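You operate a simulated robot arm through the tools that you are given. There is no shell and no other tool.

You run a simulated two-armed robot. Do the job below in one go: nothing can be reset, and whatever is moved stays where it is left.

Task
Swap the yellow bundle in the case for the blue 40 pcs bundle and fold both short flaps.
Fine: the yellow one ends square against the back fence, in line with the case.

The check looks at the end state, three seconds after you hand in, the way a careful person would. Anything else that was tipped, shoved, dropped, spilled or broken makes it a failure. Flat cloth is picked up by pressing the open fingertips on it (5 to 10 N) and closing them slowly along it; thin cloth reads only 2 to 8 mm in the jaws.

Robot
Two 7-joint arms with two-finger parallel grippers on one trunk that stands fixed in place. Base frame: the origin is at the foot of the trunk, x ahead of it, y to its left, z up; the work surface is at about z = 62. Lengths are in cm, angles in rad, forces in N, time in s.
The left shoulder is at [7, 15.6, 93], the right one opposite. Each reaches about 123.1 cm from its shoulder. Payload 3.91 kg a hand.
The tool frame of a hand sits at the grasp point between the pads (the TCP): z along the fingers, y along the line on which they close. The tips reach 3 cm beyond it. Largest opening 11 cm; finger width 2, thickness 1; the body of the gripper, 4.8 by 11.2 cm, starts 5.5 cm behind the TCP.
Orientation is told as [roll, pitch, yaw] about the base's x, y, z axes, in that order, counted from this pose: with the fingers straight down and closing along the base's y, the tool's x points along the base's -x, its y along +y and its z along -z.

Tools
- The arms move only by the tool arm_command. It takes "left_commands", "right_commands" or both (then of equal length, played together; a hand with none holds still); each is one flat list of numbers, 7 for each row, row after row: the shift along the base's x, y, z in cm, then the turn, a rotation vector about the base's x, y, z in degrees, then the gripper command, from -1 (shut) to 1 (fully open), values between in proportion. In form: [dx, dy, dz, ax, ay, az, grip, dx, dy, dz, ax, ay, az, grip, ...]. A call has 1 to 20 rows; each row shifts and turns the commanded pose from where the row before left it. A row lasts 0.2 s, in which the tool goes at most 5 cm and 0.15 rad; a call with a longer step from one row to the next is refused whole, and so is a gripper value outside its range. A pose out of reach is approached as far as the arm can. The call stops where the force on the tool passes 50 N (or 10 N more than at its start, if that is more) or the arm is blocked; 0.2 s more then pass. The fingers move at their own pace (about 10.8 cm/s each) and stop on an object; they squeeze with about 23 N. The grip force told is the motor's: it shows also when the fingers shut on nothing. Time passes only in rows, and 0.2 s behind the last, so rows that do not move let the fingers close. The reply holds the time, the measured pose of the TCP, the force on the tool along the base axes, the opening and the grip force, in the units named above and with some noise, with the torque about the TCP (base axes, N m) and any sound that the robot's microphone picked up.
- Cameras (640 x 400 px; columns grow to the right, rows downward): "scene" is now at [13.66, -3.43, 117.4]; the picture's right is [-0.40, -0.92, 0.00], its down [-0.38, 0.16, -0.91] and it looks along [0.84, -0.36, -0.41] (base axes); focal length 214 px, centre (320, 200). "left" rides on the left gripper at [7.2, -1.7, -10.3] in its tool frame; the picture's right is [0.23, 0.97, 0.00], its down [-0.76, 0.18, -0.62] and it looks along [-0.61, 0.14, 0.78] (tool axes); focal length 222 px, centre (320, 200). "right" rides on the right gripper at [7.2, 1.7, -10.3] in its tool frame; the picture's right is [-0.23, 0.97, 0.00], its down [-0.76, -0.18, -0.62] and it looks along [-0.61, -0.14, 0.78] (tool axes); focal length 222 px, centre (320, 200). There is no depth. A picture from a camera that has moved, and an enlarged one, comes with that camera's place and axes in the base frame and with its lens.
- get_image(camera): a new picture of that camera. No time passes.
- slide_trunk(by): slides the trunk up (or, below 0, down) by that many cm; the arms and the scene camera ride with it, the base frame stays. It gives what a move gives, with no picture.
- head_to(pan, tilt): turns the head with the scene camera to pan (to the left, within 1.501 rad either way) and tilt (down, from -0.506 to 1.204), counted from straight ahead of the robot. It gives what a move gives.
- inspect(camera, box): a new picture of the part [left, top, right, bottom] of that camera's present view, enlarged. No time passes.
- close_job(): hands the job in; it is judged then, once.

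Nothing tells you positions but the pictures and the camera data. Unless the task says otherwise, let go and move clear before handing in.

The tools are called after "Emit:" as a command line: name --argument value ..., lists and objects as JSON in quotes. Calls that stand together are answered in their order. arm_command: Moves the arms, as the interface text tells. Its arguments: {"type":"object","properties":{"left_commands":{"type":"array","items":{"type":"number"}},"right_commands":{"type":"array","items":{"type":"number"}}},"required":[]} The other tools are called the same way: slide_trunk (by) moves the trunk up or down; head_to (pan, tilt) turns the head that bears the scene camera; get_image (camera) takes a picture; inspect (camera, box) takes an enlarged picture of a part of a camera's view; close_job () hands the job in.

At the start:

```text
time_s: 0.0
left_eef_pos: [90.78, -2.13, 115.12]
left_tcp_rot: [0.001, -0.001, 0.001]
left_ft_force: [0.4, -0.7, -0.1]
left_moment: [-0.01, 0.0, -0.03]
left_grip_width: 11.0
left_gripper_force: 0.1
right_eef_pos: [62.14, -65.89, 118.66]
right_tcp_rot: [-0.002, -0.001, -0.001]
right_ft_force: [0.0, 0.4, -0.5]
right_moment: [-0.01, -0.02, -0.02]
right_grip_width: 11.01
right_gripper_force: 0.0
trunk travel left (down, up): [-37.5, 56.5]
head pan, tilt (commanded): [-0.408, 0.424]
```

scene: 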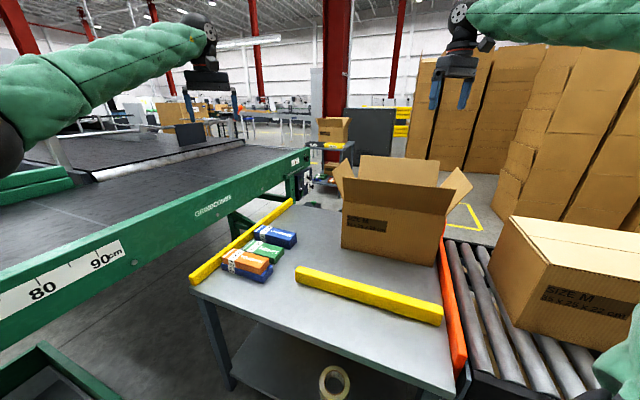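
right: 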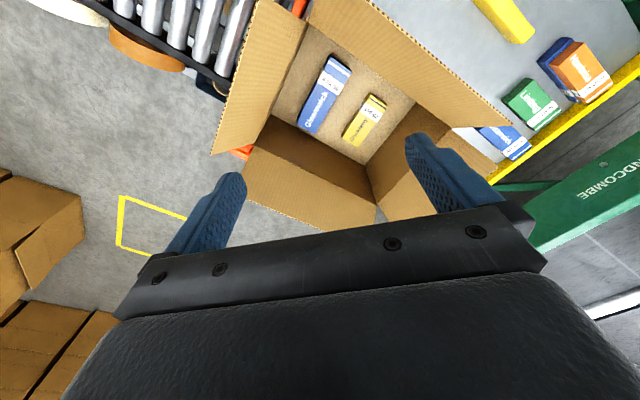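
left: 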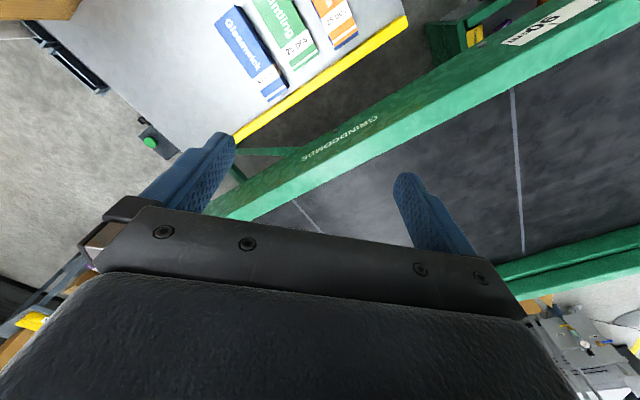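

I see a table with an open case, four or five bundles along a yellow rail at the left, a second yellow rail at the front and a roller conveyor on the right. I'll look closer before I move anything.

Emit:
inspect --camera "scene" --box '[180, 180, 340, 300]'

Emit:
inspect --camera "scene" --box '[300, 140, 500, 340]'

Emit:
inspect --camera "right" --box '[200, 0, 520, 220]'

Emit:
inspect --camera "right" --box '[440, 0, 640, 200]'

Emit:
inspect --camera "left" --box '[130, 0, 430, 160]'

```text
3.33 times, centred on (260, 240) of scene
camera zoom: at [13.66, -3.43, 117.4], right [-0.4, -0.92, 0.0], down [-0.38, 0.16, -0.91], along [0.84, -0.36, -0.41], focal length 715 px, centre (520, 67)
```

zoom: 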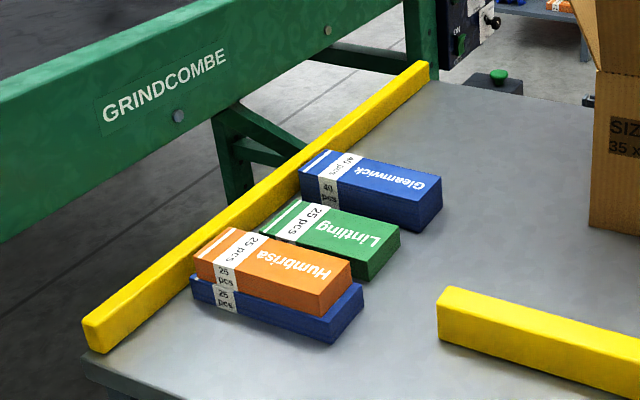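

```text
2.00 times, centred on (400, 240) of scene
camera zoom: at [13.66, -3.43, 117.4], right [-0.4, -0.92, 0.0], down [-0.38, 0.16, -0.91], along [0.84, -0.36, -0.41], focal length 429 px, centre (160, 120)
```

zoom: 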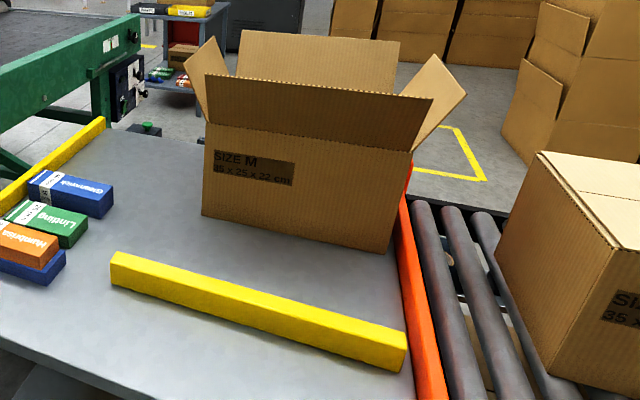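

```text
1.82 times, centred on (360, 110) of right
camera zoom: at [54.94, -64.25, 128.84], right [0.23, 0.97, 0.0], down [0.76, -0.18, 0.62], along [0.61, -0.14, -0.78], focal length 404 px, centre (247, 364)
```

zoom: 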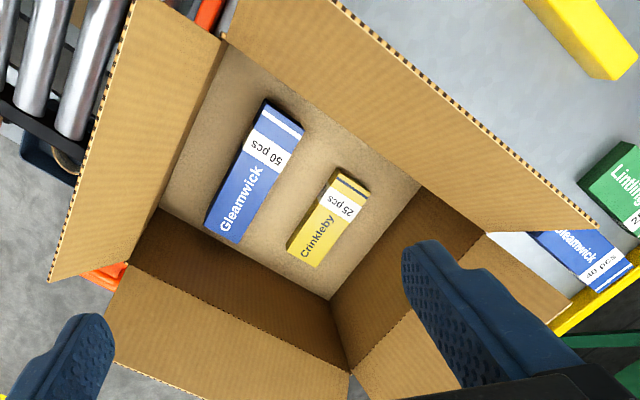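

```text
2.00 times, centred on (540, 100) of right
camera zoom: at [54.94, -64.25, 128.84], right [0.23, 0.97, 0.0], down [0.76, -0.18, 0.62], along [0.61, -0.14, -0.78], focal length 444 px, centre (-120, 400)
```

zoom: 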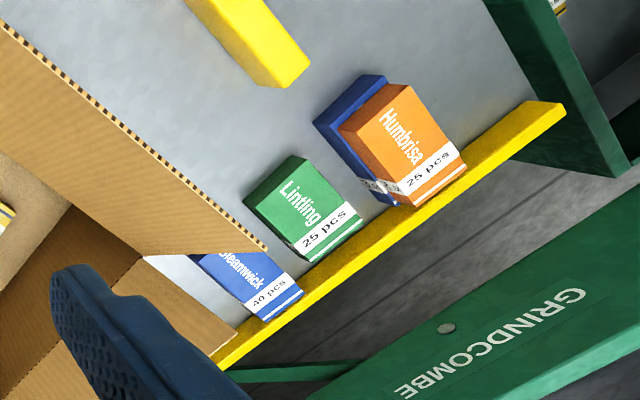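

```text
2.13 times, centred on (280, 80) of left
camera zoom: at [83.44, -3.83, 125.43], right [-0.23, 0.97, 0.0], down [0.76, 0.18, 0.62], along [0.61, 0.14, -0.78], focal length 474 px, centre (405, 456)
```

zoom: 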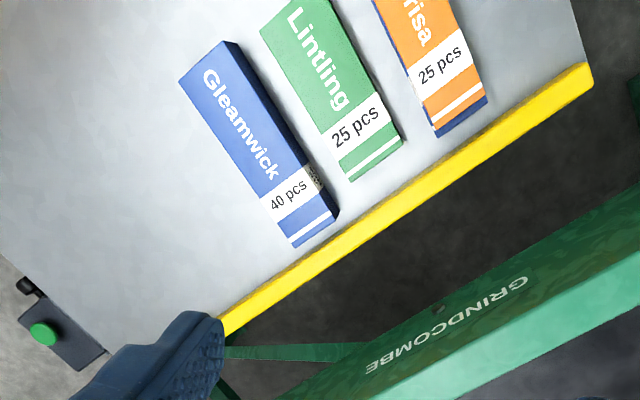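

The bundle standing alone by the rail is the blue 40 pcs. The case holds a blue 50 pcs and the yellow 25 pcs, and the blue one under the orange reads 25 pcs. Next I'll check the fences, the back of the table and what surrounds the case.

Emit:
inspect --camera "left" --box '[0, 0, 260, 200]'

Emit:
inspect --camera "right" --box '[180, 40, 420, 220]'

Emit:
inspect --camera "scene" --box '[420, 180, 640, 400]'

Emit:
inspect --camera "scene" --box '[260, 100, 380, 230]'

```text
2.00 times, centred on (130, 100) of left
camera zoom: at [83.44, -3.83, 125.43], right [-0.23, 0.97, 0.0], down [0.76, 0.18, 0.62], along [0.61, 0.14, -0.78], focal length 444 px, centre (700, 400)
```

zoom: 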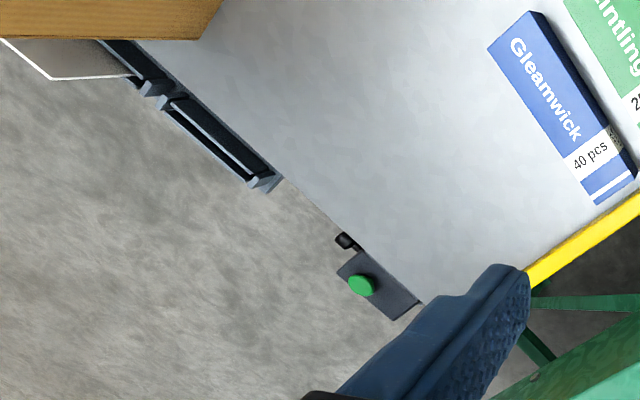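

```text
2.22 times, centred on (300, 130) of right
camera zoom: at [54.94, -64.25, 128.84], right [0.23, 0.97, 0.0], down [0.76, -0.18, 0.62], along [0.61, -0.14, -0.78], focal length 494 px, centre (364, 356)
```

zoom: 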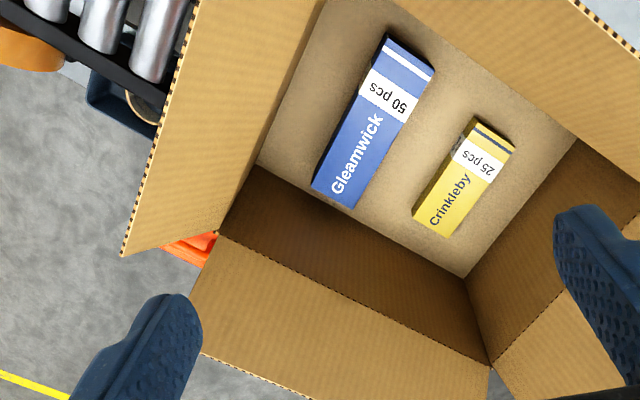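

```text
1.82 times, centred on (530, 290) of scene
camera zoom: at [13.66, -3.43, 117.4], right [-0.4, -0.92, 0.0], down [-0.38, 0.16, -0.91], along [0.84, -0.36, -0.41], focal length 390 px, centre (-62, 36)
```

zoom: 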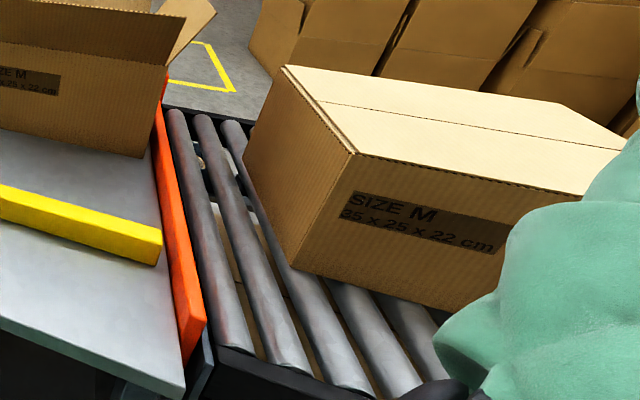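

```text
3.08 times, centred on (320, 165) of scene
camera zoom: at [13.66, -3.43, 117.4], right [-0.4, -0.92, 0.0], down [-0.38, 0.16, -0.91], along [0.84, -0.36, -0.41], focal length 660 px, centre (320, 308)
```

zoom: 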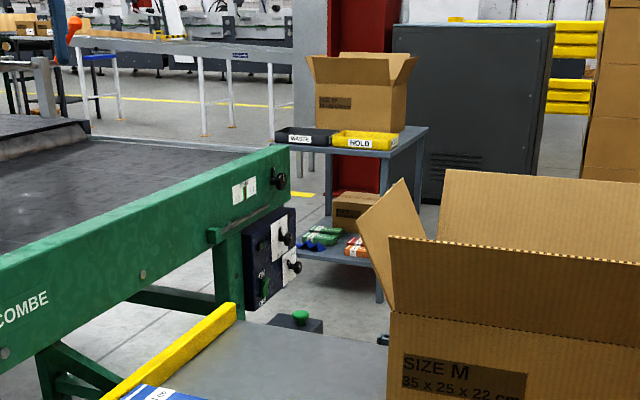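

The left-hand yellow rail runs along the table's far edge with the goods staged against it, so I take it as the back fence. Before I move anything I'll take fine close-ups to measure the bundle, the fence and the case.

Emit:
inspect --camera "left" --box '[200, 0, 320, 120]'

Emit:
inspect --camera "scene" --box '[215, 215, 305, 285]'

Emit:
inspect --camera "right" --box '[280, 40, 400, 160]'

Emit:
inspect --camera "scene" --box '[330, 145, 480, 275]'

```text
3.33 times, centred on (260, 60) of left
camera zoom: at [83.44, -3.83, 125.43], right [-0.23, 0.97, 0.0], down [0.76, 0.18, 0.62], along [0.61, 0.14, -0.78], focal length 740 px, centre (520, 667)
```

zoom: 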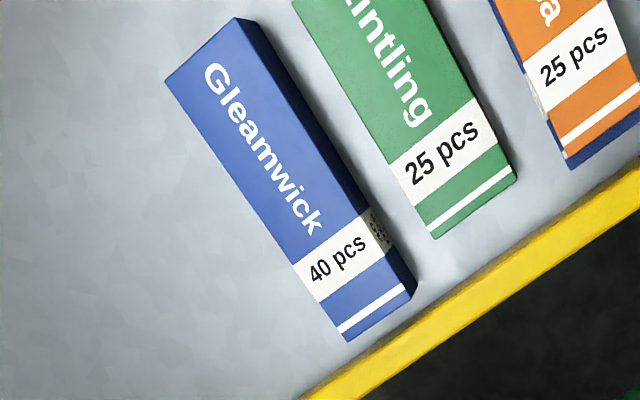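

```text
5.71 times, centred on (260, 250) of scene
camera zoom: at [13.66, -3.43, 117.4], right [-0.4, -0.92, 0.0], down [-0.38, 0.16, -0.91], along [0.84, -0.36, -0.41], focal length 1226 px, centre (663, -86)
```

zoom: 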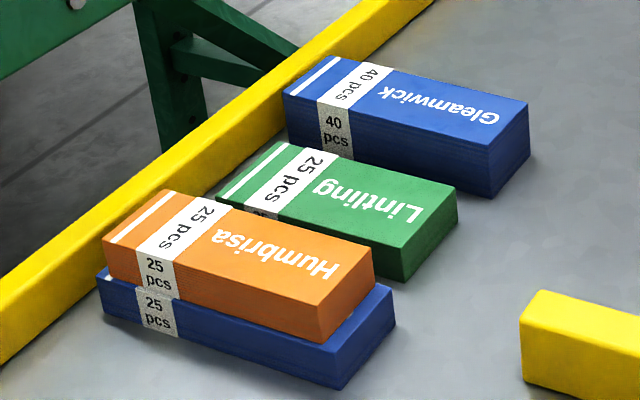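

```text
3.33 times, centred on (340, 100) of right
camera zoom: at [54.94, -64.25, 128.84], right [0.23, 0.97, 0.0], down [0.76, -0.18, 0.62], along [0.61, -0.14, -0.78], focal length 740 px, centre (253, 533)
```

zoom: 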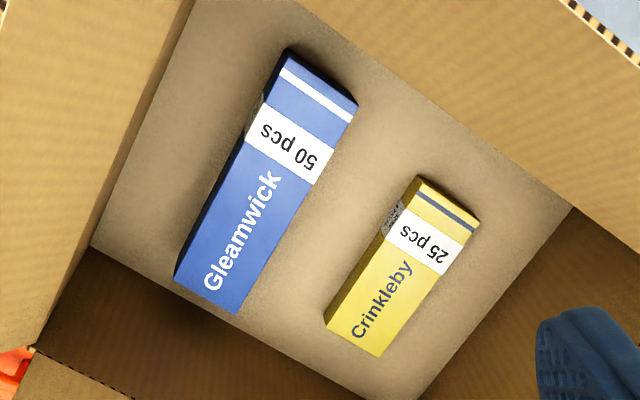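

```text
3.08 times, centred on (405, 210) of scene
camera zoom: at [13.66, -3.43, 117.4], right [-0.4, -0.92, 0.0], down [-0.38, 0.16, -0.91], along [0.84, -0.36, -0.41], focal length 660 px, centre (58, 169)
```

zoom: 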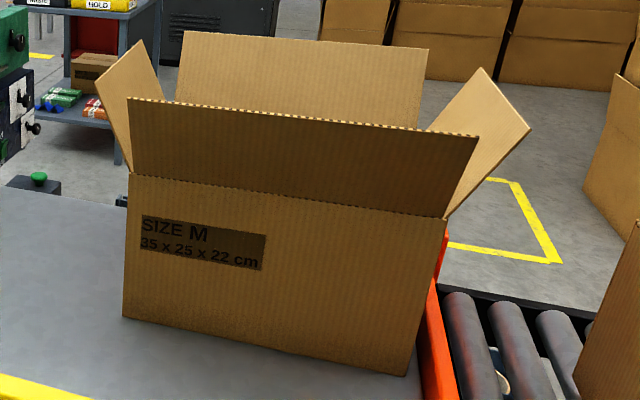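

Estimates so far: blue 40 pcs centre at about (93.4, -17.1), 18×6×4 cm with its long axis at about 44°. Yellow is at about (79.5, -57.4) in the case, 14×6 cm. The case centre is about (75.2, -62.2) at yaw 47°, and the fence face runs at about -45°. First I'll move the left arm out of the way.

Emit:
arm_command --left_commands '[-3, 3.5, 0.5, 0, 0, 0, 1, -3, 3.5, 0.5, 0, 0, 0, 1, -3, 3.5, 0.5, 0, 0, 0, 1, -3, 3.5, 0.5, 0, 0, 0, 1, -3, 3.5, 0.5, 0, 0, 0, 1, -3, 3.5, 0.5, 0, 0, 0, 1, -3, 3.5, 0.5, 0, 0, 0, 1, -3, 3.5, 0.5, 0, 0, 0, 1, -3, 3.5, 0.5, 0, 0, 0, 1, -3, 3.5, 0.5, 0, 0, 0, 1]'

Emit:
get_image --camera "scene"

Emit:
get_image --camera "left"

```text
time_s: 2.2
left_eef_pos: [60.33, 33.23, 120.13]
left_tcp_rot: [0.001, -0.001, 0.0]
left_ft_force: [-0.6, 0.1, -0.3]
left_moment: [-0.03, 0.01, 0.0]
left_grip_width: 11.01
left_gripper_force: 0.0
right_eef_pos: [62.05, -65.75, 118.67]
right_tcp_rot: [-0.002, -0.004, 0.0]
right_ft_force: [-0.4, 0.0, 0.3]
right_moment: [0.0, 0.0, -0.02]
right_grip_width: 11.01
right_gripper_force: 0.0
trunk travel left (down, up): [-37.5, 56.5]
head pan, tilt (commanded): [-0.408, 0.424]
```

```text
taken
camera scene: at [13.52, -3.33, 117.43], right [-0.4, -0.92, 0.0], down [-0.38, 0.16, -0.91], along [0.84, -0.36, -0.41], focal length 214 px, centre (320, 200)
```

scene: 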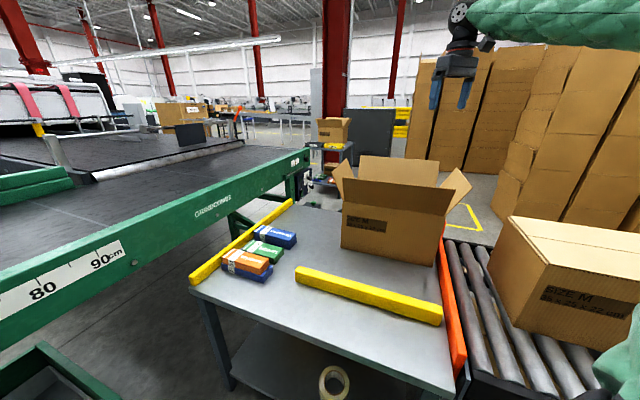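

```text
taken
camera left: at [52.95, 31.49, 130.48], right [-0.23, 0.97, 0.0], down [0.76, 0.18, 0.62], along [0.61, 0.14, -0.78], focal length 222 px, centre (320, 200)
```

left: 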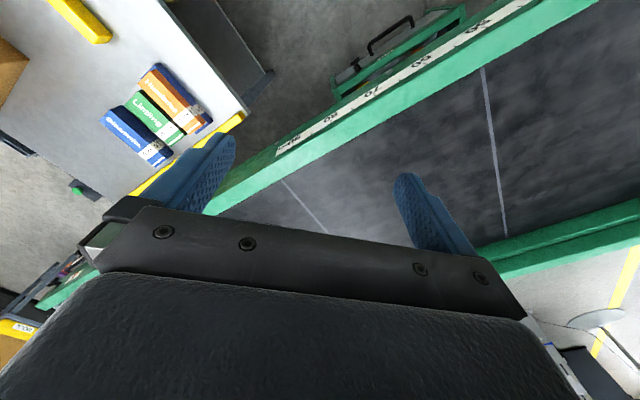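

The left arm is clear. I'll now swing the right arm over the target spot at the fence while still high up, to check its reach and wrist range and to get a closer view.

Emit:
arm_command --right_commands '[3, 2.6, -0.5, 0, 0, 3.19, 1, 3, 2.6, -0.5, 0, 0, 3.19, 1, 3, 2.6, -0.5, 0, 0, 3.19, 1, 3, 2.6, -0.5, 0, 0, 3.19, 1, 3, 2.6, -0.5, 0, 0, 3.19, 1, 3, 2.6, -0.5, 0, 0, 3.19, 1, 3, 2.6, -0.5, 0, 0, 3.19, 1, 3, 2.6, -0.5, 0, 0, 3.19, 1, 3, 2.6, -0.5, 0, 0, 3.19, 1, 3, 2.6, -0.5, 0, 0, 3.19, 1, 3, 2.6, -0.5, 0, 0, 3.19, 1, 3, 2.6, -0.5, 0, 0, 3.19, 1, 3, 2.6, -0.5, 0, 0, 3.19, 1, 3, 2.6, -0.5, 0, 0, 3.19, 1]'

Emit:
get_image --camera "right"

Emit:
get_image --camera "scene"

```text
time_s: 5.2
left_eef_pos: [60.39, 33.17, 120.35]
left_tcp_rot: [0.003, 0.0, 0.002]
left_ft_force: [0.2, -0.6, -0.6]
left_moment: [0.06, -0.01, 0.03]
left_grip_width: 11.0
left_gripper_force: 0.1
right_eef_pos: [93.19, -36.69, 110.79]
right_tcp_rot: [0.0, -0.002, 0.784]
right_ft_force: [-0.1, 0.2, 0.3]
right_moment: [0.0, 0.02, -0.01]
right_grip_width: 10.98
right_gripper_force: 0.2
right hand out of reach, approached as far as the arm can: row 11, 12, 13, 14
trunk travel left (down, up): [-37.5, 56.5]
head pan, tilt (commanded): [-0.408, 0.424]
```

```text
taken
camera right: at [86.85, -40.69, 121.12], right [-0.52, 0.85, 0.0], down [0.67, 0.41, 0.62], along [0.53, 0.33, -0.78], focal length 222 px, centre (320, 200)
```

right: 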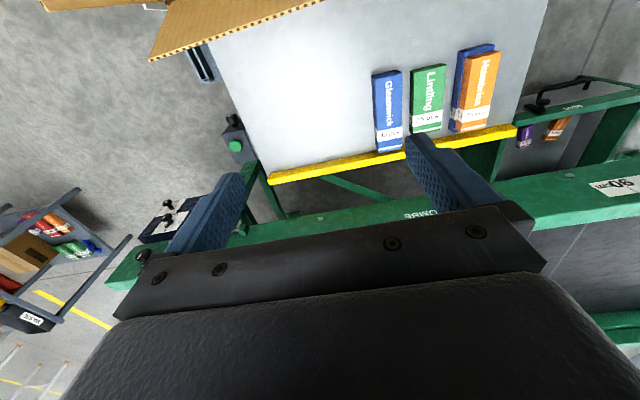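

```text
taken
camera scene: at [13.59, -3.51, 117.41], right [-0.4, -0.92, 0.0], down [-0.38, 0.16, -0.91], along [0.84, -0.36, -0.41], focal length 214 px, centre (320, 200)
```

scene: 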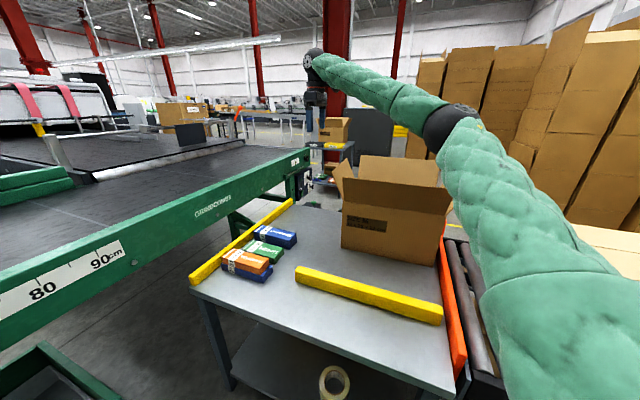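

With vertical fingers the arm stops about 5 cm short of the fence spot, so I'll set yellow down near the fence and push it square with tilted fingers. For the case work I'll raise the trunk so the forearm clears the flaps, and first bring the right hand back over the case.

Emit:
slide_trunk --by 20

```text
time_s: 7.4
left_eef_pos: [60.53, 33.16, 140.0]
left_tcp_rot: [0.0, 0.001, 0.001]
left_ft_force: [-0.4, -0.8, 0.7]
left_moment: [-0.02, 0.01, 0.01]
left_grip_width: 10.99
left_gripper_force: 0.0
right_eef_pos: [93.32, -36.6, 130.67]
right_tcp_rot: [0.0, 0.0, 0.779]
right_ft_force: [0.0, 0.4, -0.6]
right_moment: [0.0, 0.0, 0.02]
right_grip_width: 11.0
right_gripper_force: 0.0
trunk travel left (down, up): [-57.5, 36.5]
head pan, tilt (commanded): [-0.408, 0.424]
```

The trunk is up. I'll send one small step to see how the commanded pose follows after the out-of-reach stop.

Emit:
arm_command --right_commands '[-2, -3, 0, 0, 0, -7, 1]'

```text
time_s: 7.8
left_eef_pos: [60.12, 33.08, 140.39]
left_tcp_rot: [0.002, -0.003, 0.002]
left_ft_force: [-0.5, -0.8, 0.6]
left_moment: [0.04, -0.03, 0.01]
left_grip_width: 10.97
left_gripper_force: 0.1
right_eef_pos: [91.23, -39.69, 130.98]
right_tcp_rot: [0.0, -0.002, 0.658]
right_ft_force: [0.1, -1.1, 0.1]
right_moment: [0.04, -0.05, 0.0]
right_grip_width: 11.0
right_gripper_force: 0.0
trunk travel left (down, up): [-57.5, 36.5]
head pan, tilt (commanded): [-0.408, 0.424]
```

The commanded pose restarts from where the arm really is. Now I'll go over the yellow bundle with the fingers closing across its width.

Emit:
arm_command --right_commands '[-1.06, -1.6, -1.7, 0, 0, -7.3, 1, -1.06, -1.6, -1.7, 0, 0, -7.3, 1, -1.06, -1.6, -1.7, 0, 0, -7.3, 1, -1.06, -1.6, -1.7, 0, 0, -7.3, 1, -1.06, -1.6, -1.7, 0, 0, -7.3, 1, -1.06, -1.6, -1.7, 0, 0, -7.3, 1, -1.06, -1.6, -1.7, 0, 0, -7.3, 1, -1.06, -1.6, -1.7, 0, 0, -7.3, 1, -1.06, -1.6, -1.7, 0, 0, -7.3, 1, -1.06, -1.6, -1.7, 0, 0, -7.3, 1, -1.06, -1.6, -1.7, 0, 0, -7.3, 1]'

Emit:
get_image --camera "right"

Emit:
get_image --camera "scene"

```text
time_s: 10.2
left_eef_pos: [60.37, 33.11, 140.06]
left_tcp_rot: [0.002, -0.001, 0.002]
left_ft_force: [-0.3, -0.9, 0.0]
left_moment: [0.01, 0.05, -0.03]
left_grip_width: 11.01
left_gripper_force: 0.1
right_eef_pos: [79.74, -57.13, 112.07]
right_tcp_rot: [-0.002, -0.001, -0.746]
right_ft_force: [0.6, -0.5, 0.0]
right_moment: [0.01, -0.04, -0.02]
right_grip_width: 11.01
right_gripper_force: 0.1
trunk travel left (down, up): [-57.5, 36.5]
head pan, tilt (commanded): [-0.408, 0.424]
```

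```text
taken
camera right: at [75.58, -51.03, 122.49], right [0.83, 0.56, 0.0], down [0.44, -0.65, 0.62], along [0.35, -0.52, -0.78], focal length 222 px, centre (320, 200)
```

right: 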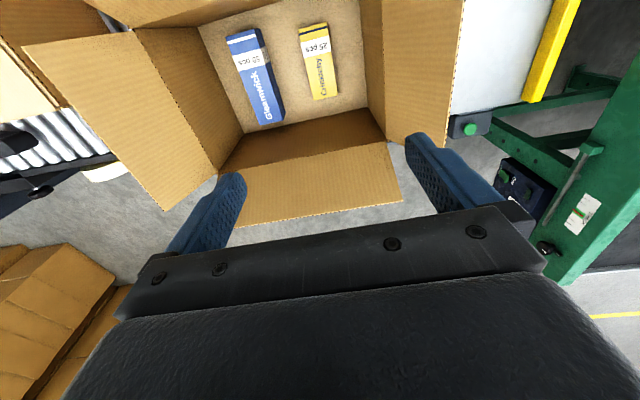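

```text
taken
camera scene: at [13.64, -3.48, 137.41], right [-0.4, -0.92, 0.0], down [-0.38, 0.16, -0.91], along [0.84, -0.36, -0.41], focal length 214 px, centre (320, 200)
```

scene: 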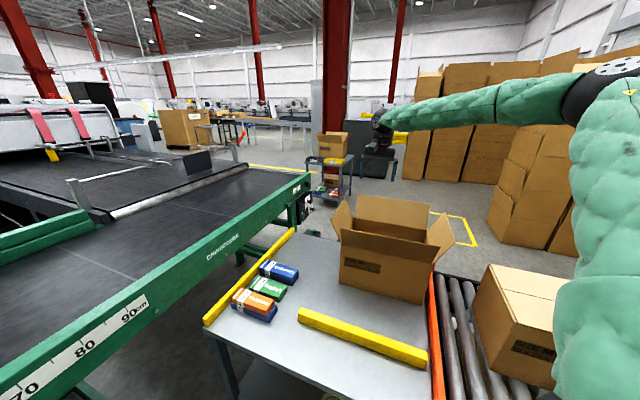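

The yellow bundle sits right under the TCP, as planned. I'll enlarge the view to fine-tune centre and angle before I go down.

Emit:
inspect --camera "right" --box '[220, 0, 400, 130]'

Emit:
inspect --camera "scene" --box '[300, 170, 480, 320]'

```text
3.08 times, centred on (310, 65) of right
camera zoom: at [75.58, -51.03, 122.49], right [0.83, 0.56, 0.0], down [0.44, -0.65, 0.62], along [0.35, -0.52, -0.78], focal length 684 px, centre (351, 615)
```

zoom: 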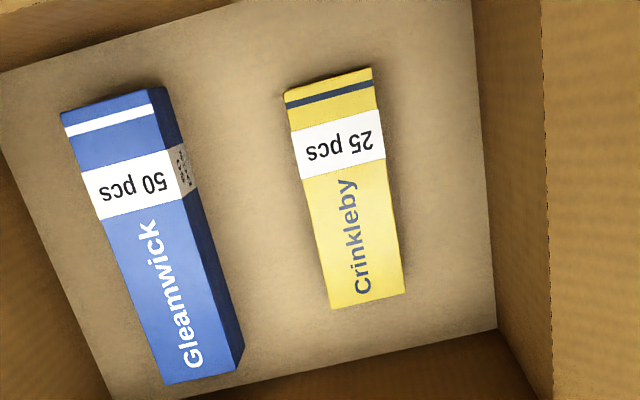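

```text
2.67 times, centred on (390, 245) of scene
camera zoom: at [13.64, -3.48, 137.41], right [-0.4, -0.92, 0.0], down [-0.38, 0.16, -0.91], along [0.84, -0.36, -0.41], focal length 572 px, centre (133, 80)
```

zoom: 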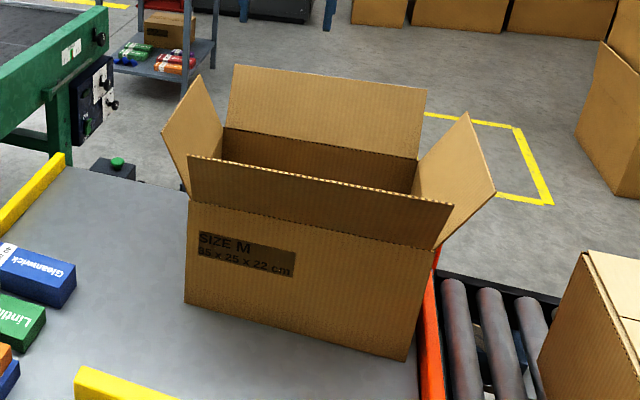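

Alignment is within 2 mm and about 1.3°. I'll narrow the opening to 9 cm, make that small correction and go down in stages.

Emit:
arm_command --right_commands '[0, -0.1, -3, 0, 0, -0.7, 0.64, 0, -0.1, -3, 0, 0, -0.65, 0.64, 0, 0, -3, 0, 0, 0, 0.64, 0, 0, -3, 0, 0, 0, 0.64, 0, 0, -3, 0, 0, 0, 0.64, 0, 0, -3, 0, 0, 0, 0.64, 0, 0, -3, 0, 0, 0, 0.64, 0, 0, -3, 0, 0, 0, 0.64, 0, 0, -3, 0, 0, 0, 0.64]'

Emit:
get_image --camera "right"

Emit:
get_image --camera "scene"

```text
time_s: 12.2
left_eef_pos: [60.6, 33.02, 140.27]
left_tcp_rot: [0.0, 0.002, 0.001]
left_ft_force: [-0.5, -0.3, 0.3]
left_moment: [0.01, 0.02, 0.02]
left_grip_width: 10.98
left_gripper_force: 0.1
right_eef_pos: [79.46, -57.66, 84.71]
right_tcp_rot: [0.0, 0.003, -0.765]
right_ft_force: [-0.2, 0.4, 0.4]
right_moment: [0.02, 0.0, -0.01]
right_grip_width: 9.02
right_gripper_force: 0.0
trunk travel left (down, up): [-57.5, 36.5]
head pan, tilt (commanded): [-0.408, 0.424]
```

```text
taken
camera right: at [75.43, -51.47, 95.07], right [0.84, 0.54, 0.0], down [0.43, -0.66, 0.62], along [0.34, -0.52, -0.78], focal length 222 px, centre (320, 200)
```

right: 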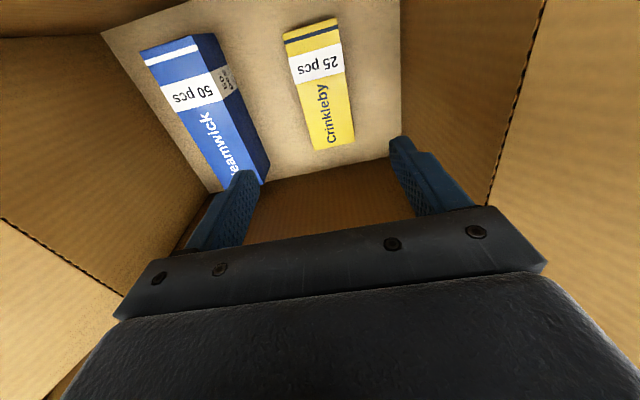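

```text
taken
camera scene: at [13.72, -3.47, 137.4], right [-0.4, -0.92, 0.0], down [-0.38, 0.16, -0.91], along [0.84, -0.36, -0.41], focal length 214 px, centre (320, 200)
```

scene: 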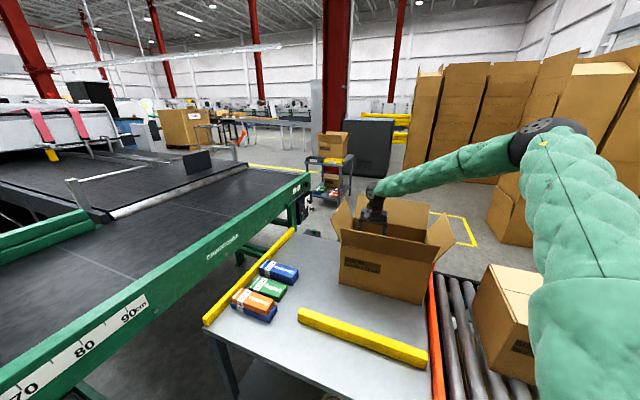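

The hand is going into the case cleanly. I'll raise the trunk another 12 cm so the forearm slopes down more steeply over the front flap, then carry on down.

Emit:
slide_trunk --by 12

Emit:
arm_command --right_commands '[0, 0, -3, 0, 0, 0, 0.64, 0, 0, -3, 0, 0, 0, 0.64, 0, 0, -3, 0, 0, 0, 0.64, 0, 0, -3, 0, 0, 0, 0.64, 0, 0, -3, 0, 0, 0, 0.64, 0, 0, -3, 0, 0, 0, 0.64, 0, 0, -2.5, 0, 0, 0, 0.64]'

Emit:
get_image --camera "right"

Emit:
get_image --camera "scene"

```text
time_s: 13.7
left_eef_pos: [60.48, 33.14, 151.97]
left_tcp_rot: [0.002, -0.001, 0.002]
left_ft_force: [0.1, 0.8, -0.5]
left_moment: [0.0, -0.01, 0.02]
left_grip_width: 11.0
left_gripper_force: 0.0
right_eef_pos: [79.46, -57.55, 96.89]
right_tcp_rot: [0.0, 0.0, -0.766]
right_ft_force: [-0.4, 0.2, 0.6]
right_moment: [-0.01, -0.02, -0.01]
right_grip_width: 9.03
right_gripper_force: 0.0
trunk travel left (down, up): [-69.5, 24.5]
head pan, tilt (commanded): [-0.408, 0.424]
```

```text
time_s: 15.3
left_eef_pos: [60.42, 33.0, 152.27]
left_tcp_rot: [0.001, -0.001, 0.002]
left_ft_force: [-0.7, 0.2, -0.7]
left_moment: [0.0, -0.03, 0.0]
left_grip_width: 11.01
left_gripper_force: 0.0
right_eef_pos: [77.6, -57.63, 78.88]
right_tcp_rot: [0.001, -0.005, -0.769]
right_ft_force: [0.9, -0.6, 0.9]
right_moment: [0.02, -0.01, 0.0]
right_grip_width: 9.01
right_gripper_force: 0.0
right hand out of reach, approached as far as the arm can: row 6, 7
trunk travel left (down, up): [-69.5, 24.5]
head pan, tilt (commanded): [-0.408, 0.424]
```

```text
taken
camera right: at [73.6, -51.53, 89.33], right [0.84, 0.54, 0.0], down [0.42, -0.66, 0.63], along [0.34, -0.53, -0.78], focal length 222 px, centre (320, 200)
```

right: 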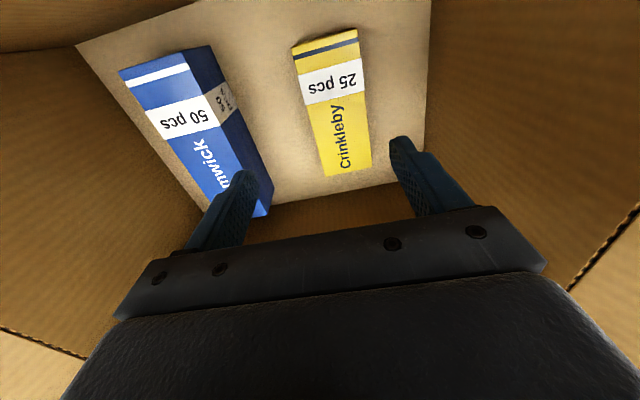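

```text
taken
camera scene: at [13.57, -3.58, 149.41], right [-0.4, -0.92, 0.0], down [-0.38, 0.16, -0.91], along [0.84, -0.36, -0.41], focal length 214 px, centre (320, 200)
```

scene: 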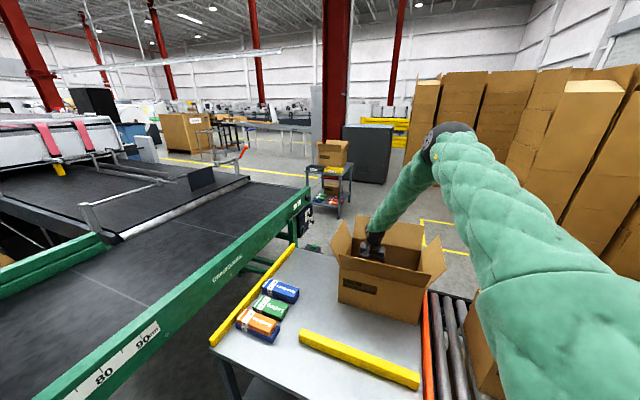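

I reached a joint limit at this trunk height, and the TCP drifted about 2 cm in x. I'll go back up, recentre, and then lower the trunk with the arm's steep configuration unchanged.

Emit:
arm_command --right_commands '[0.4, 0, 2, 0, 0, 0, 0.64, 0.6, 0, 2, 0, 0, 0, 0.64, 0.86, 0, 2, 0, 0, 0, 0.64, 0, 0, 0, 0, 0, 0, 0.64]'

Emit:
get_image --camera "right"

```text
time_s: 16.3
left_eef_pos: [60.55, 33.13, 152.05]
left_tcp_rot: [0.0, 0.002, 0.001]
left_ft_force: [-0.3, 0.0, 0.5]
left_moment: [0.01, 0.03, -0.05]
left_grip_width: 10.99
left_gripper_force: 0.1
right_eef_pos: [79.65, -57.59, 85.28]
right_tcp_rot: [0.001, -0.001, -0.767]
right_ft_force: [0.4, 0.3, 0.8]
right_moment: [-0.03, -0.02, -0.01]
right_grip_width: 9.02
right_gripper_force: 0.0
trunk travel left (down, up): [-69.5, 24.5]
head pan, tilt (commanded): [-0.408, 0.424]
```

```text
taken
camera right: at [75.57, -51.44, 95.56], right [0.84, 0.54, 0.0], down [0.43, -0.66, 0.62], along [0.34, -0.52, -0.78], focal length 222 px, centre (320, 200)
```

right: 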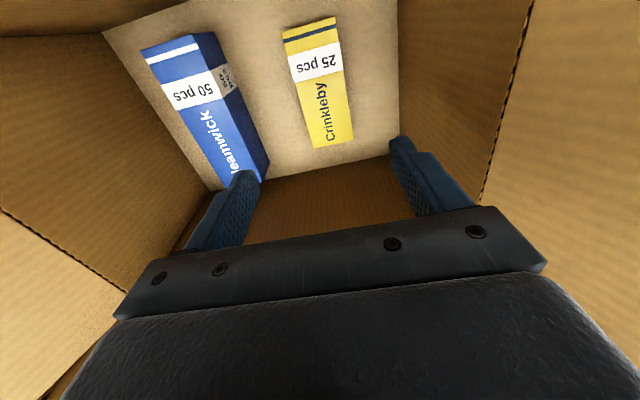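

The TCP is recentred over the yellow bundle. Now I'll lower the trunk 12 cm, which brings the tips to about z=70.

Emit:
slide_trunk --by -12

Emit:
get_image --camera "right"

Emit:
get_image --camera "scene"

```text
time_s: 17.8
left_eef_pos: [60.61, 33.14, 140.09]
left_tcp_rot: [-0.001, -0.001, 0.001]
left_ft_force: [0.7, -0.4, 0.2]
left_moment: [-0.01, -0.01, -0.01]
left_grip_width: 10.98
left_gripper_force: 0.2
right_eef_pos: [79.57, -57.6, 73.32]
right_tcp_rot: [0.0, 0.0, -0.769]
right_ft_force: [-0.6, -0.4, 0.6]
right_moment: [-0.01, 0.0, -0.02]
right_grip_width: 9.01
right_gripper_force: 0.0
trunk travel left (down, up): [-57.5, 36.5]
head pan, tilt (commanded): [-0.408, 0.424]
```

```text
taken
camera right: at [75.56, -51.42, 83.59], right [0.84, 0.54, 0.0], down [0.42, -0.66, 0.62], along [0.34, -0.52, -0.78], focal length 222 px, centre (320, 200)
```

right: 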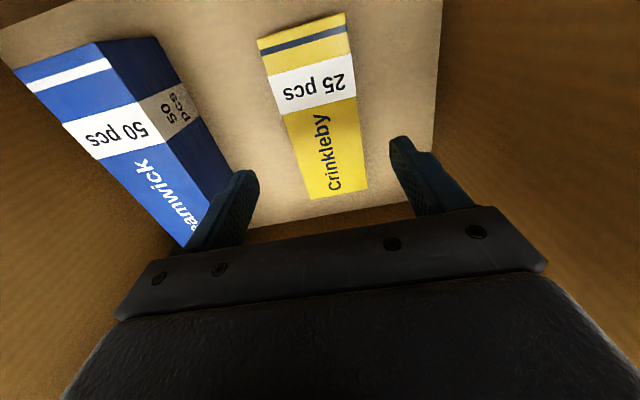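

```text
taken
camera scene: at [13.64, -3.41, 137.42], right [-0.4, -0.92, 0.0], down [-0.38, 0.16, -0.91], along [0.84, -0.36, -0.41], focal length 214 px, centre (320, 200)
```

scene: 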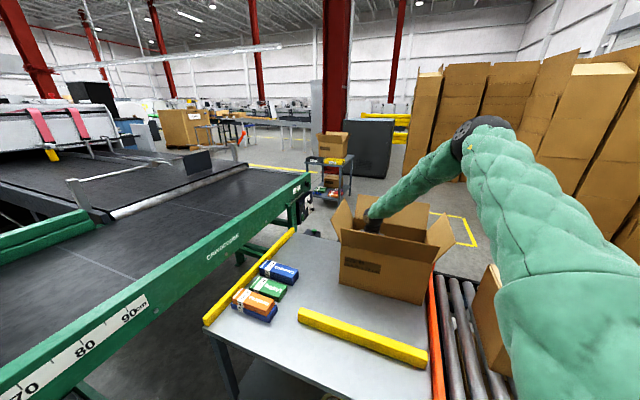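

The yellow bundle is centred between the fingers with a clear gap to the 50 pcs. I'll go down to grasp height and close slowly.

Emit:
slide_trunk --by -7.1

Emit:
get_image --camera "right"

Emit:
get_image --camera "scene"

```text
time_s: 18.9
left_eef_pos: [60.56, 33.22, 133.07]
left_tcp_rot: [0.0, 0.001, 0.001]
left_ft_force: [0.0, 0.0, -0.6]
left_moment: [0.01, -0.01, -0.03]
left_grip_width: 10.99
left_gripper_force: 0.1
right_eef_pos: [79.6, -57.74, 66.15]
right_tcp_rot: [0.0, 0.0, -0.766]
right_ft_force: [-0.4, 0.1, 1.2]
right_moment: [0.0, 0.0, -0.03]
right_grip_width: 9.04
right_gripper_force: 0.0
trunk travel left (down, up): [-50.4, 43.6]
head pan, tilt (commanded): [-0.408, 0.424]
```

```text
taken
camera right: at [75.55, -51.42, 76.5], right [0.84, 0.54, 0.0], down [0.42, -0.66, 0.62], along [0.34, -0.52, -0.78], focal length 222 px, centre (320, 200)
```

right: 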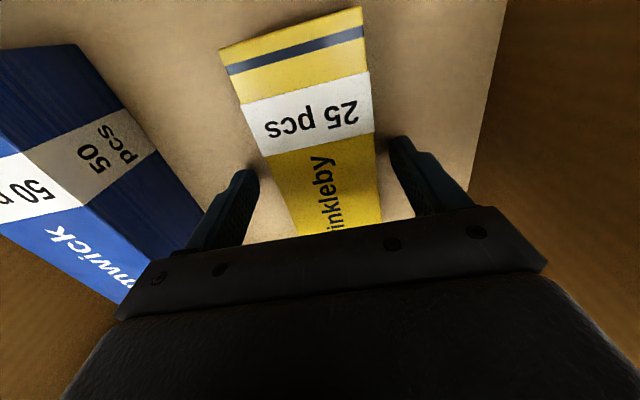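

```text
taken
camera scene: at [13.62, -3.4, 130.32], right [-0.4, -0.92, 0.0], down [-0.38, 0.16, -0.91], along [0.84, -0.36, -0.41], focal length 214 px, centre (320, 200)
```

scene: 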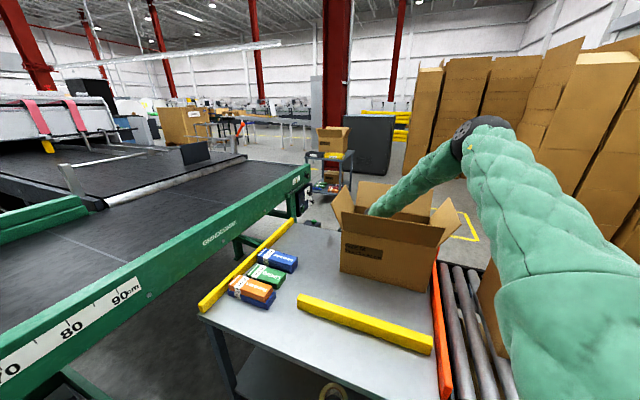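

The fingers straddle the bundle properly, so I'll close gradually.

Emit:
arm_command --right_commands '[0, 0, 0, 0, 0, 0, 0.4, 0, 0, 0, 0, 0, 0, 0.25, 0, 0, 0, 0, 0, 0, 0.15, 0, 0, 0, 0, 0, 0, 0.1, 0, 0, 0, 0, 0, 0, 0.05, 0, 0, 0, 0, 0, 0, 0, 0, 0, 0, 0, 0, 0, -0.3, 0, 0, 0, 0, 0, 0, -1, 0, 0, 0, 0, 0, 0, -1]'

Emit:
get_image --camera "right"

```text
time_s: 20.9
left_eef_pos: [60.53, 33.11, 133.07]
left_tcp_rot: [-0.001, -0.001, 0.002]
left_ft_force: [0.1, -0.4, -0.6]
left_moment: [0.03, -0.01, 0.01]
left_grip_width: 11.0
left_gripper_force: 0.0
right_eef_pos: [79.58, -57.57, 66.06]
right_tcp_rot: [0.002, 0.001, -0.769]
right_ft_force: [0.5, 0.9, -0.5]
right_moment: [0.05, -0.04, 0.01]
right_grip_width: 5.93
right_gripper_force: 23.1
trunk travel left (down, up): [-50.4, 43.6]
head pan, tilt (commanded): [-0.408, 0.424]
```

```text
taken
camera right: at [75.57, -51.42, 76.46], right [0.84, 0.54, 0.0], down [0.43, -0.66, 0.62], along [0.34, -0.52, -0.78], focal length 222 px, centre (320, 200)
```

right: 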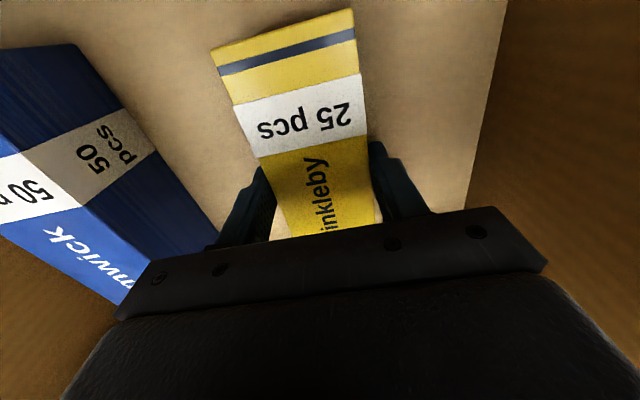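

The grip is firm at 5.93 cm and 23 N. Now I'll lift straight up out of the case.

Emit:
arm_command --right_commands '[0, 0, 0.5, 0, 0, 0, -1, 0, 0, 1, 0, 0, 0, -1, 0, 0, 1.5, 0, 0, 0, -1, 0, 0, 2, 0, 0, 0, -1, 0, 0, 2.5, 0, 0, 0, -1, 0, 0, 3, 0, 0, 0, -1, 0, 0, 3, 0, 0, 0, -1, 0, 0, 3, 0, 0, 0, -1, 0, 0, 3, 0, 0, 0, -1, 0, 0, 3, 0, 0, 0, -1, 0, 0, 3, 0, 0, 0, -1, 0, 0, 3, 0, 0, 0, -1, 0, 0, 3, 0, 0, 0, -1, 0, 0, 3, 0, 0, 0, -1, 0, 0, 3, 0, 0, 0, -1, 0, 0, 3, 0, 0, 0, -1, 0, 0, 2, 0, 0, 0, -1]'

Emit:
get_image --camera "right"

Emit:
get_image --camera "scene"

```text
time_s: 24.5
left_eef_pos: [60.42, 33.27, 133.01]
left_tcp_rot: [0.001, 0.001, 0.002]
left_ft_force: [-0.7, 0.4, -0.3]
left_moment: [-0.01, -0.01, 0.0]
left_grip_width: 11.02
left_gripper_force: 0.0
right_eef_pos: [79.35, -57.46, 108.7]
right_tcp_rot: [0.002, -0.001, -0.767]
right_ft_force: [-0.4, -0.4, -1.2]
right_moment: [-0.02, -0.02, 0.0]
right_grip_width: 5.97
right_gripper_force: 22.7
trunk travel left (down, up): [-50.4, 43.6]
head pan, tilt (commanded): [-0.408, 0.424]
```

```text
taken
camera right: at [75.36, -51.25, 119.13], right [0.84, 0.54, 0.0], down [0.43, -0.66, 0.62], along [0.34, -0.52, -0.78], focal length 222 px, centre (320, 200)
```

right: 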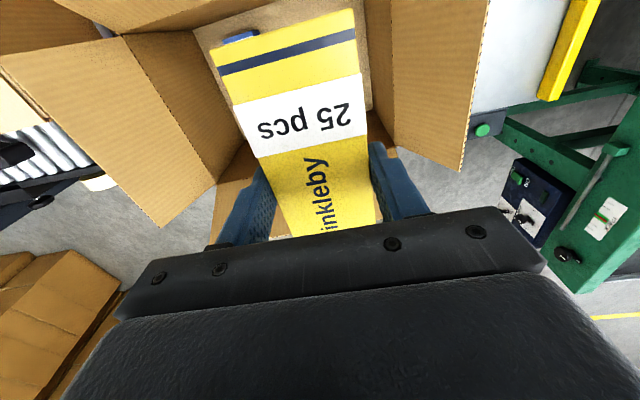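

```text
taken
camera scene: at [13.64, -3.38, 130.3], right [-0.4, -0.92, 0.0], down [-0.38, 0.16, -0.91], along [0.84, -0.36, -0.41], focal length 214 px, centre (320, 200)
```

scene: 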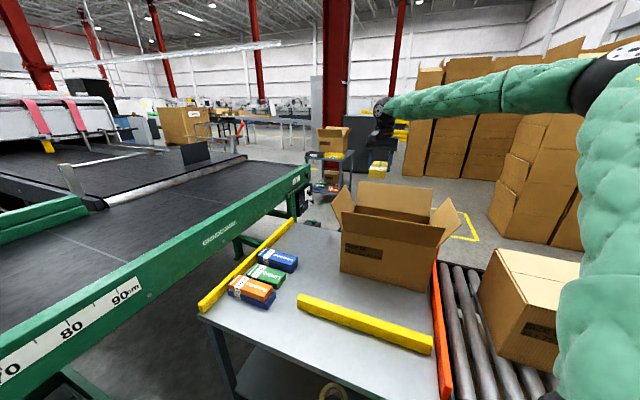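

Yellow is out and held level. I'll turn it a quarter turn over the table towards the fence spot and then lower the trunk.

Emit:
arm_command --right_commands '[1, 1.4, 0, 0, 0, 8.05, -1, 1, 1.4, 0, 0, 0, 8.05, -1, 1, 1.4, 0, 0, 0, 8.05, -1, 1, 1.4, 0, 0, 0, 8.05, -1, 1, 1.4, 0, 0, 0, 8.05, -1, 1, 1.4, 0, 0, 0, 8.05, -1, 1, 1.4, 0, 0, 0, 8.05, -1, 1, 1.4, 0, 0, 0, 8.05, -1, 1, 1.4, 0, 0, 0, 8.05, -1, 1, 1.4, 0, 0, 0, 8.05, -1, 1, 1.4, 0, 0, 0, 8.05, -1, 0, 0, 0, 0, 0, 0, -1]'

Emit:
slide_trunk --by -12.9

Emit:
get_image --camera "right"

Emit:
get_image --camera "scene"

```text
time_s: 27.1
left_eef_pos: [60.47, 33.22, 133.04]
left_tcp_rot: [0.0, -0.001, 0.002]
left_ft_force: [0.4, 0.2, 0.3]
left_moment: [-0.01, 0.0, 0.02]
left_grip_width: 11.0
left_gripper_force: 0.0
right_eef_pos: [90.44, -42.15, 108.43]
right_tcp_rot: [0.0, 0.001, 0.781]
right_ft_force: [0.1, -0.1, -0.4]
right_moment: [0.03, -0.02, 0.01]
right_grip_width: 5.93
right_gripper_force: 23.5
trunk travel left (down, up): [-50.4, 43.6]
head pan, tilt (commanded): [-0.408, 0.424]
```

```text
time_s: 28.6
left_eef_pos: [60.4, 33.22, 120.08]
left_tcp_rot: [0.002, 0.0, 0.001]
left_ft_force: [0.4, -0.7, 0.2]
left_moment: [0.01, -0.02, 0.02]
left_grip_width: 11.02
left_gripper_force: 0.0
right_eef_pos: [90.44, -42.17, 95.61]
right_tcp_rot: [0.0, -0.001, 0.778]
right_ft_force: [0.5, 0.4, -0.4]
right_moment: [0.03, -0.06, 0.02]
right_grip_width: 5.94
right_gripper_force: 22.8
trunk travel left (down, up): [-37.5, 56.5]
head pan, tilt (commanded): [-0.408, 0.424]
```

```text
taken
camera right: at [84.09, -46.15, 106.01], right [-0.52, 0.85, 0.0], down [0.67, 0.41, 0.62], along [0.53, 0.33, -0.78], focal length 222 px, centre (320, 200)
```

right: 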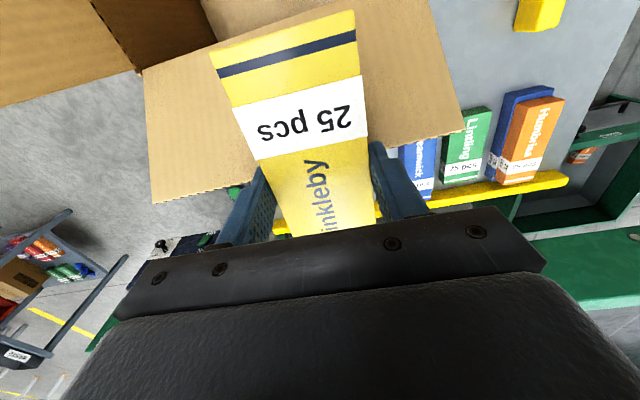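

```text
taken
camera scene: at [13.62, -3.39, 117.42], right [-0.4, -0.92, 0.0], down [-0.38, 0.16, -0.91], along [0.84, -0.36, -0.41], focal length 214 px, centre (320, 200)
```

scene: 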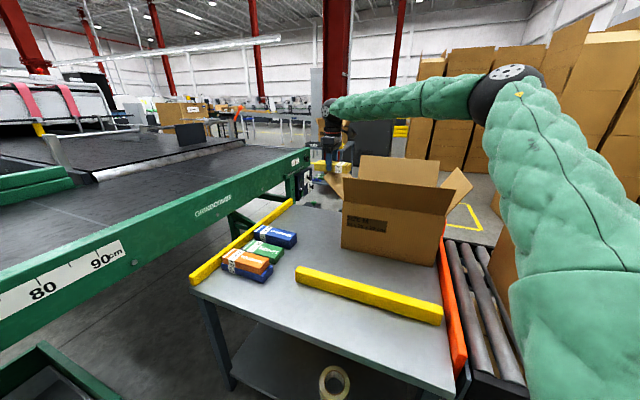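

The bundle is now close above the side flap. I'll check for contact before I move sideways.

Emit:
inspect --camera "scene" --box '[290, 100, 490, 280]'

Emit:
inspect --camera "right" --box '[130, 0, 480, 220]'

```text
2.22 times, centred on (390, 190) of scene
camera zoom: at [13.62, -3.39, 117.42], right [-0.4, -0.92, 0.0], down [-0.38, 0.16, -0.91], along [0.84, -0.36, -0.41], focal length 477 px, centre (164, 222)
```

zoom: 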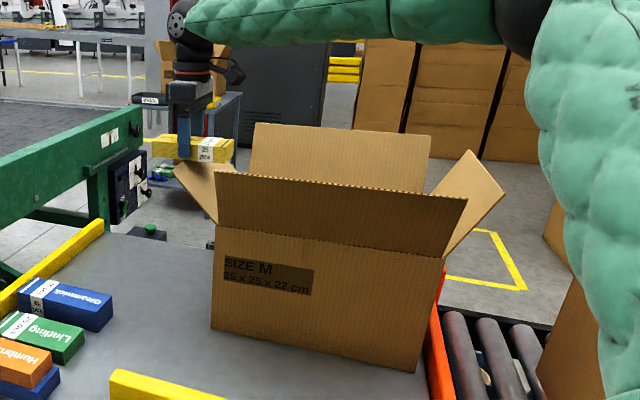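

```text
1.82 times, centred on (305, 110) of right
camera zoom: at [84.09, -46.15, 106.01], right [-0.52, 0.85, 0.0], down [0.67, 0.41, 0.62], along [0.53, 0.33, -0.78], focal length 404 px, centre (347, 364)
```

zoom: 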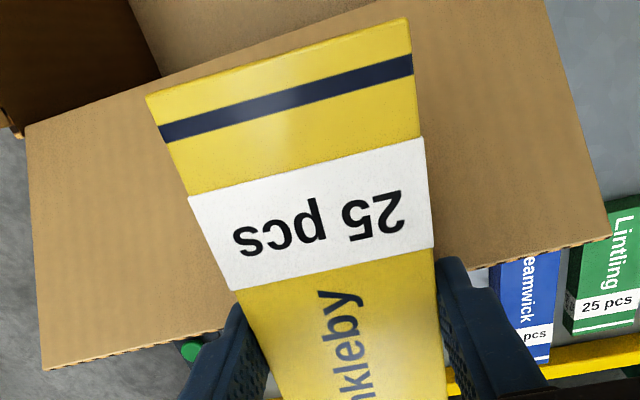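

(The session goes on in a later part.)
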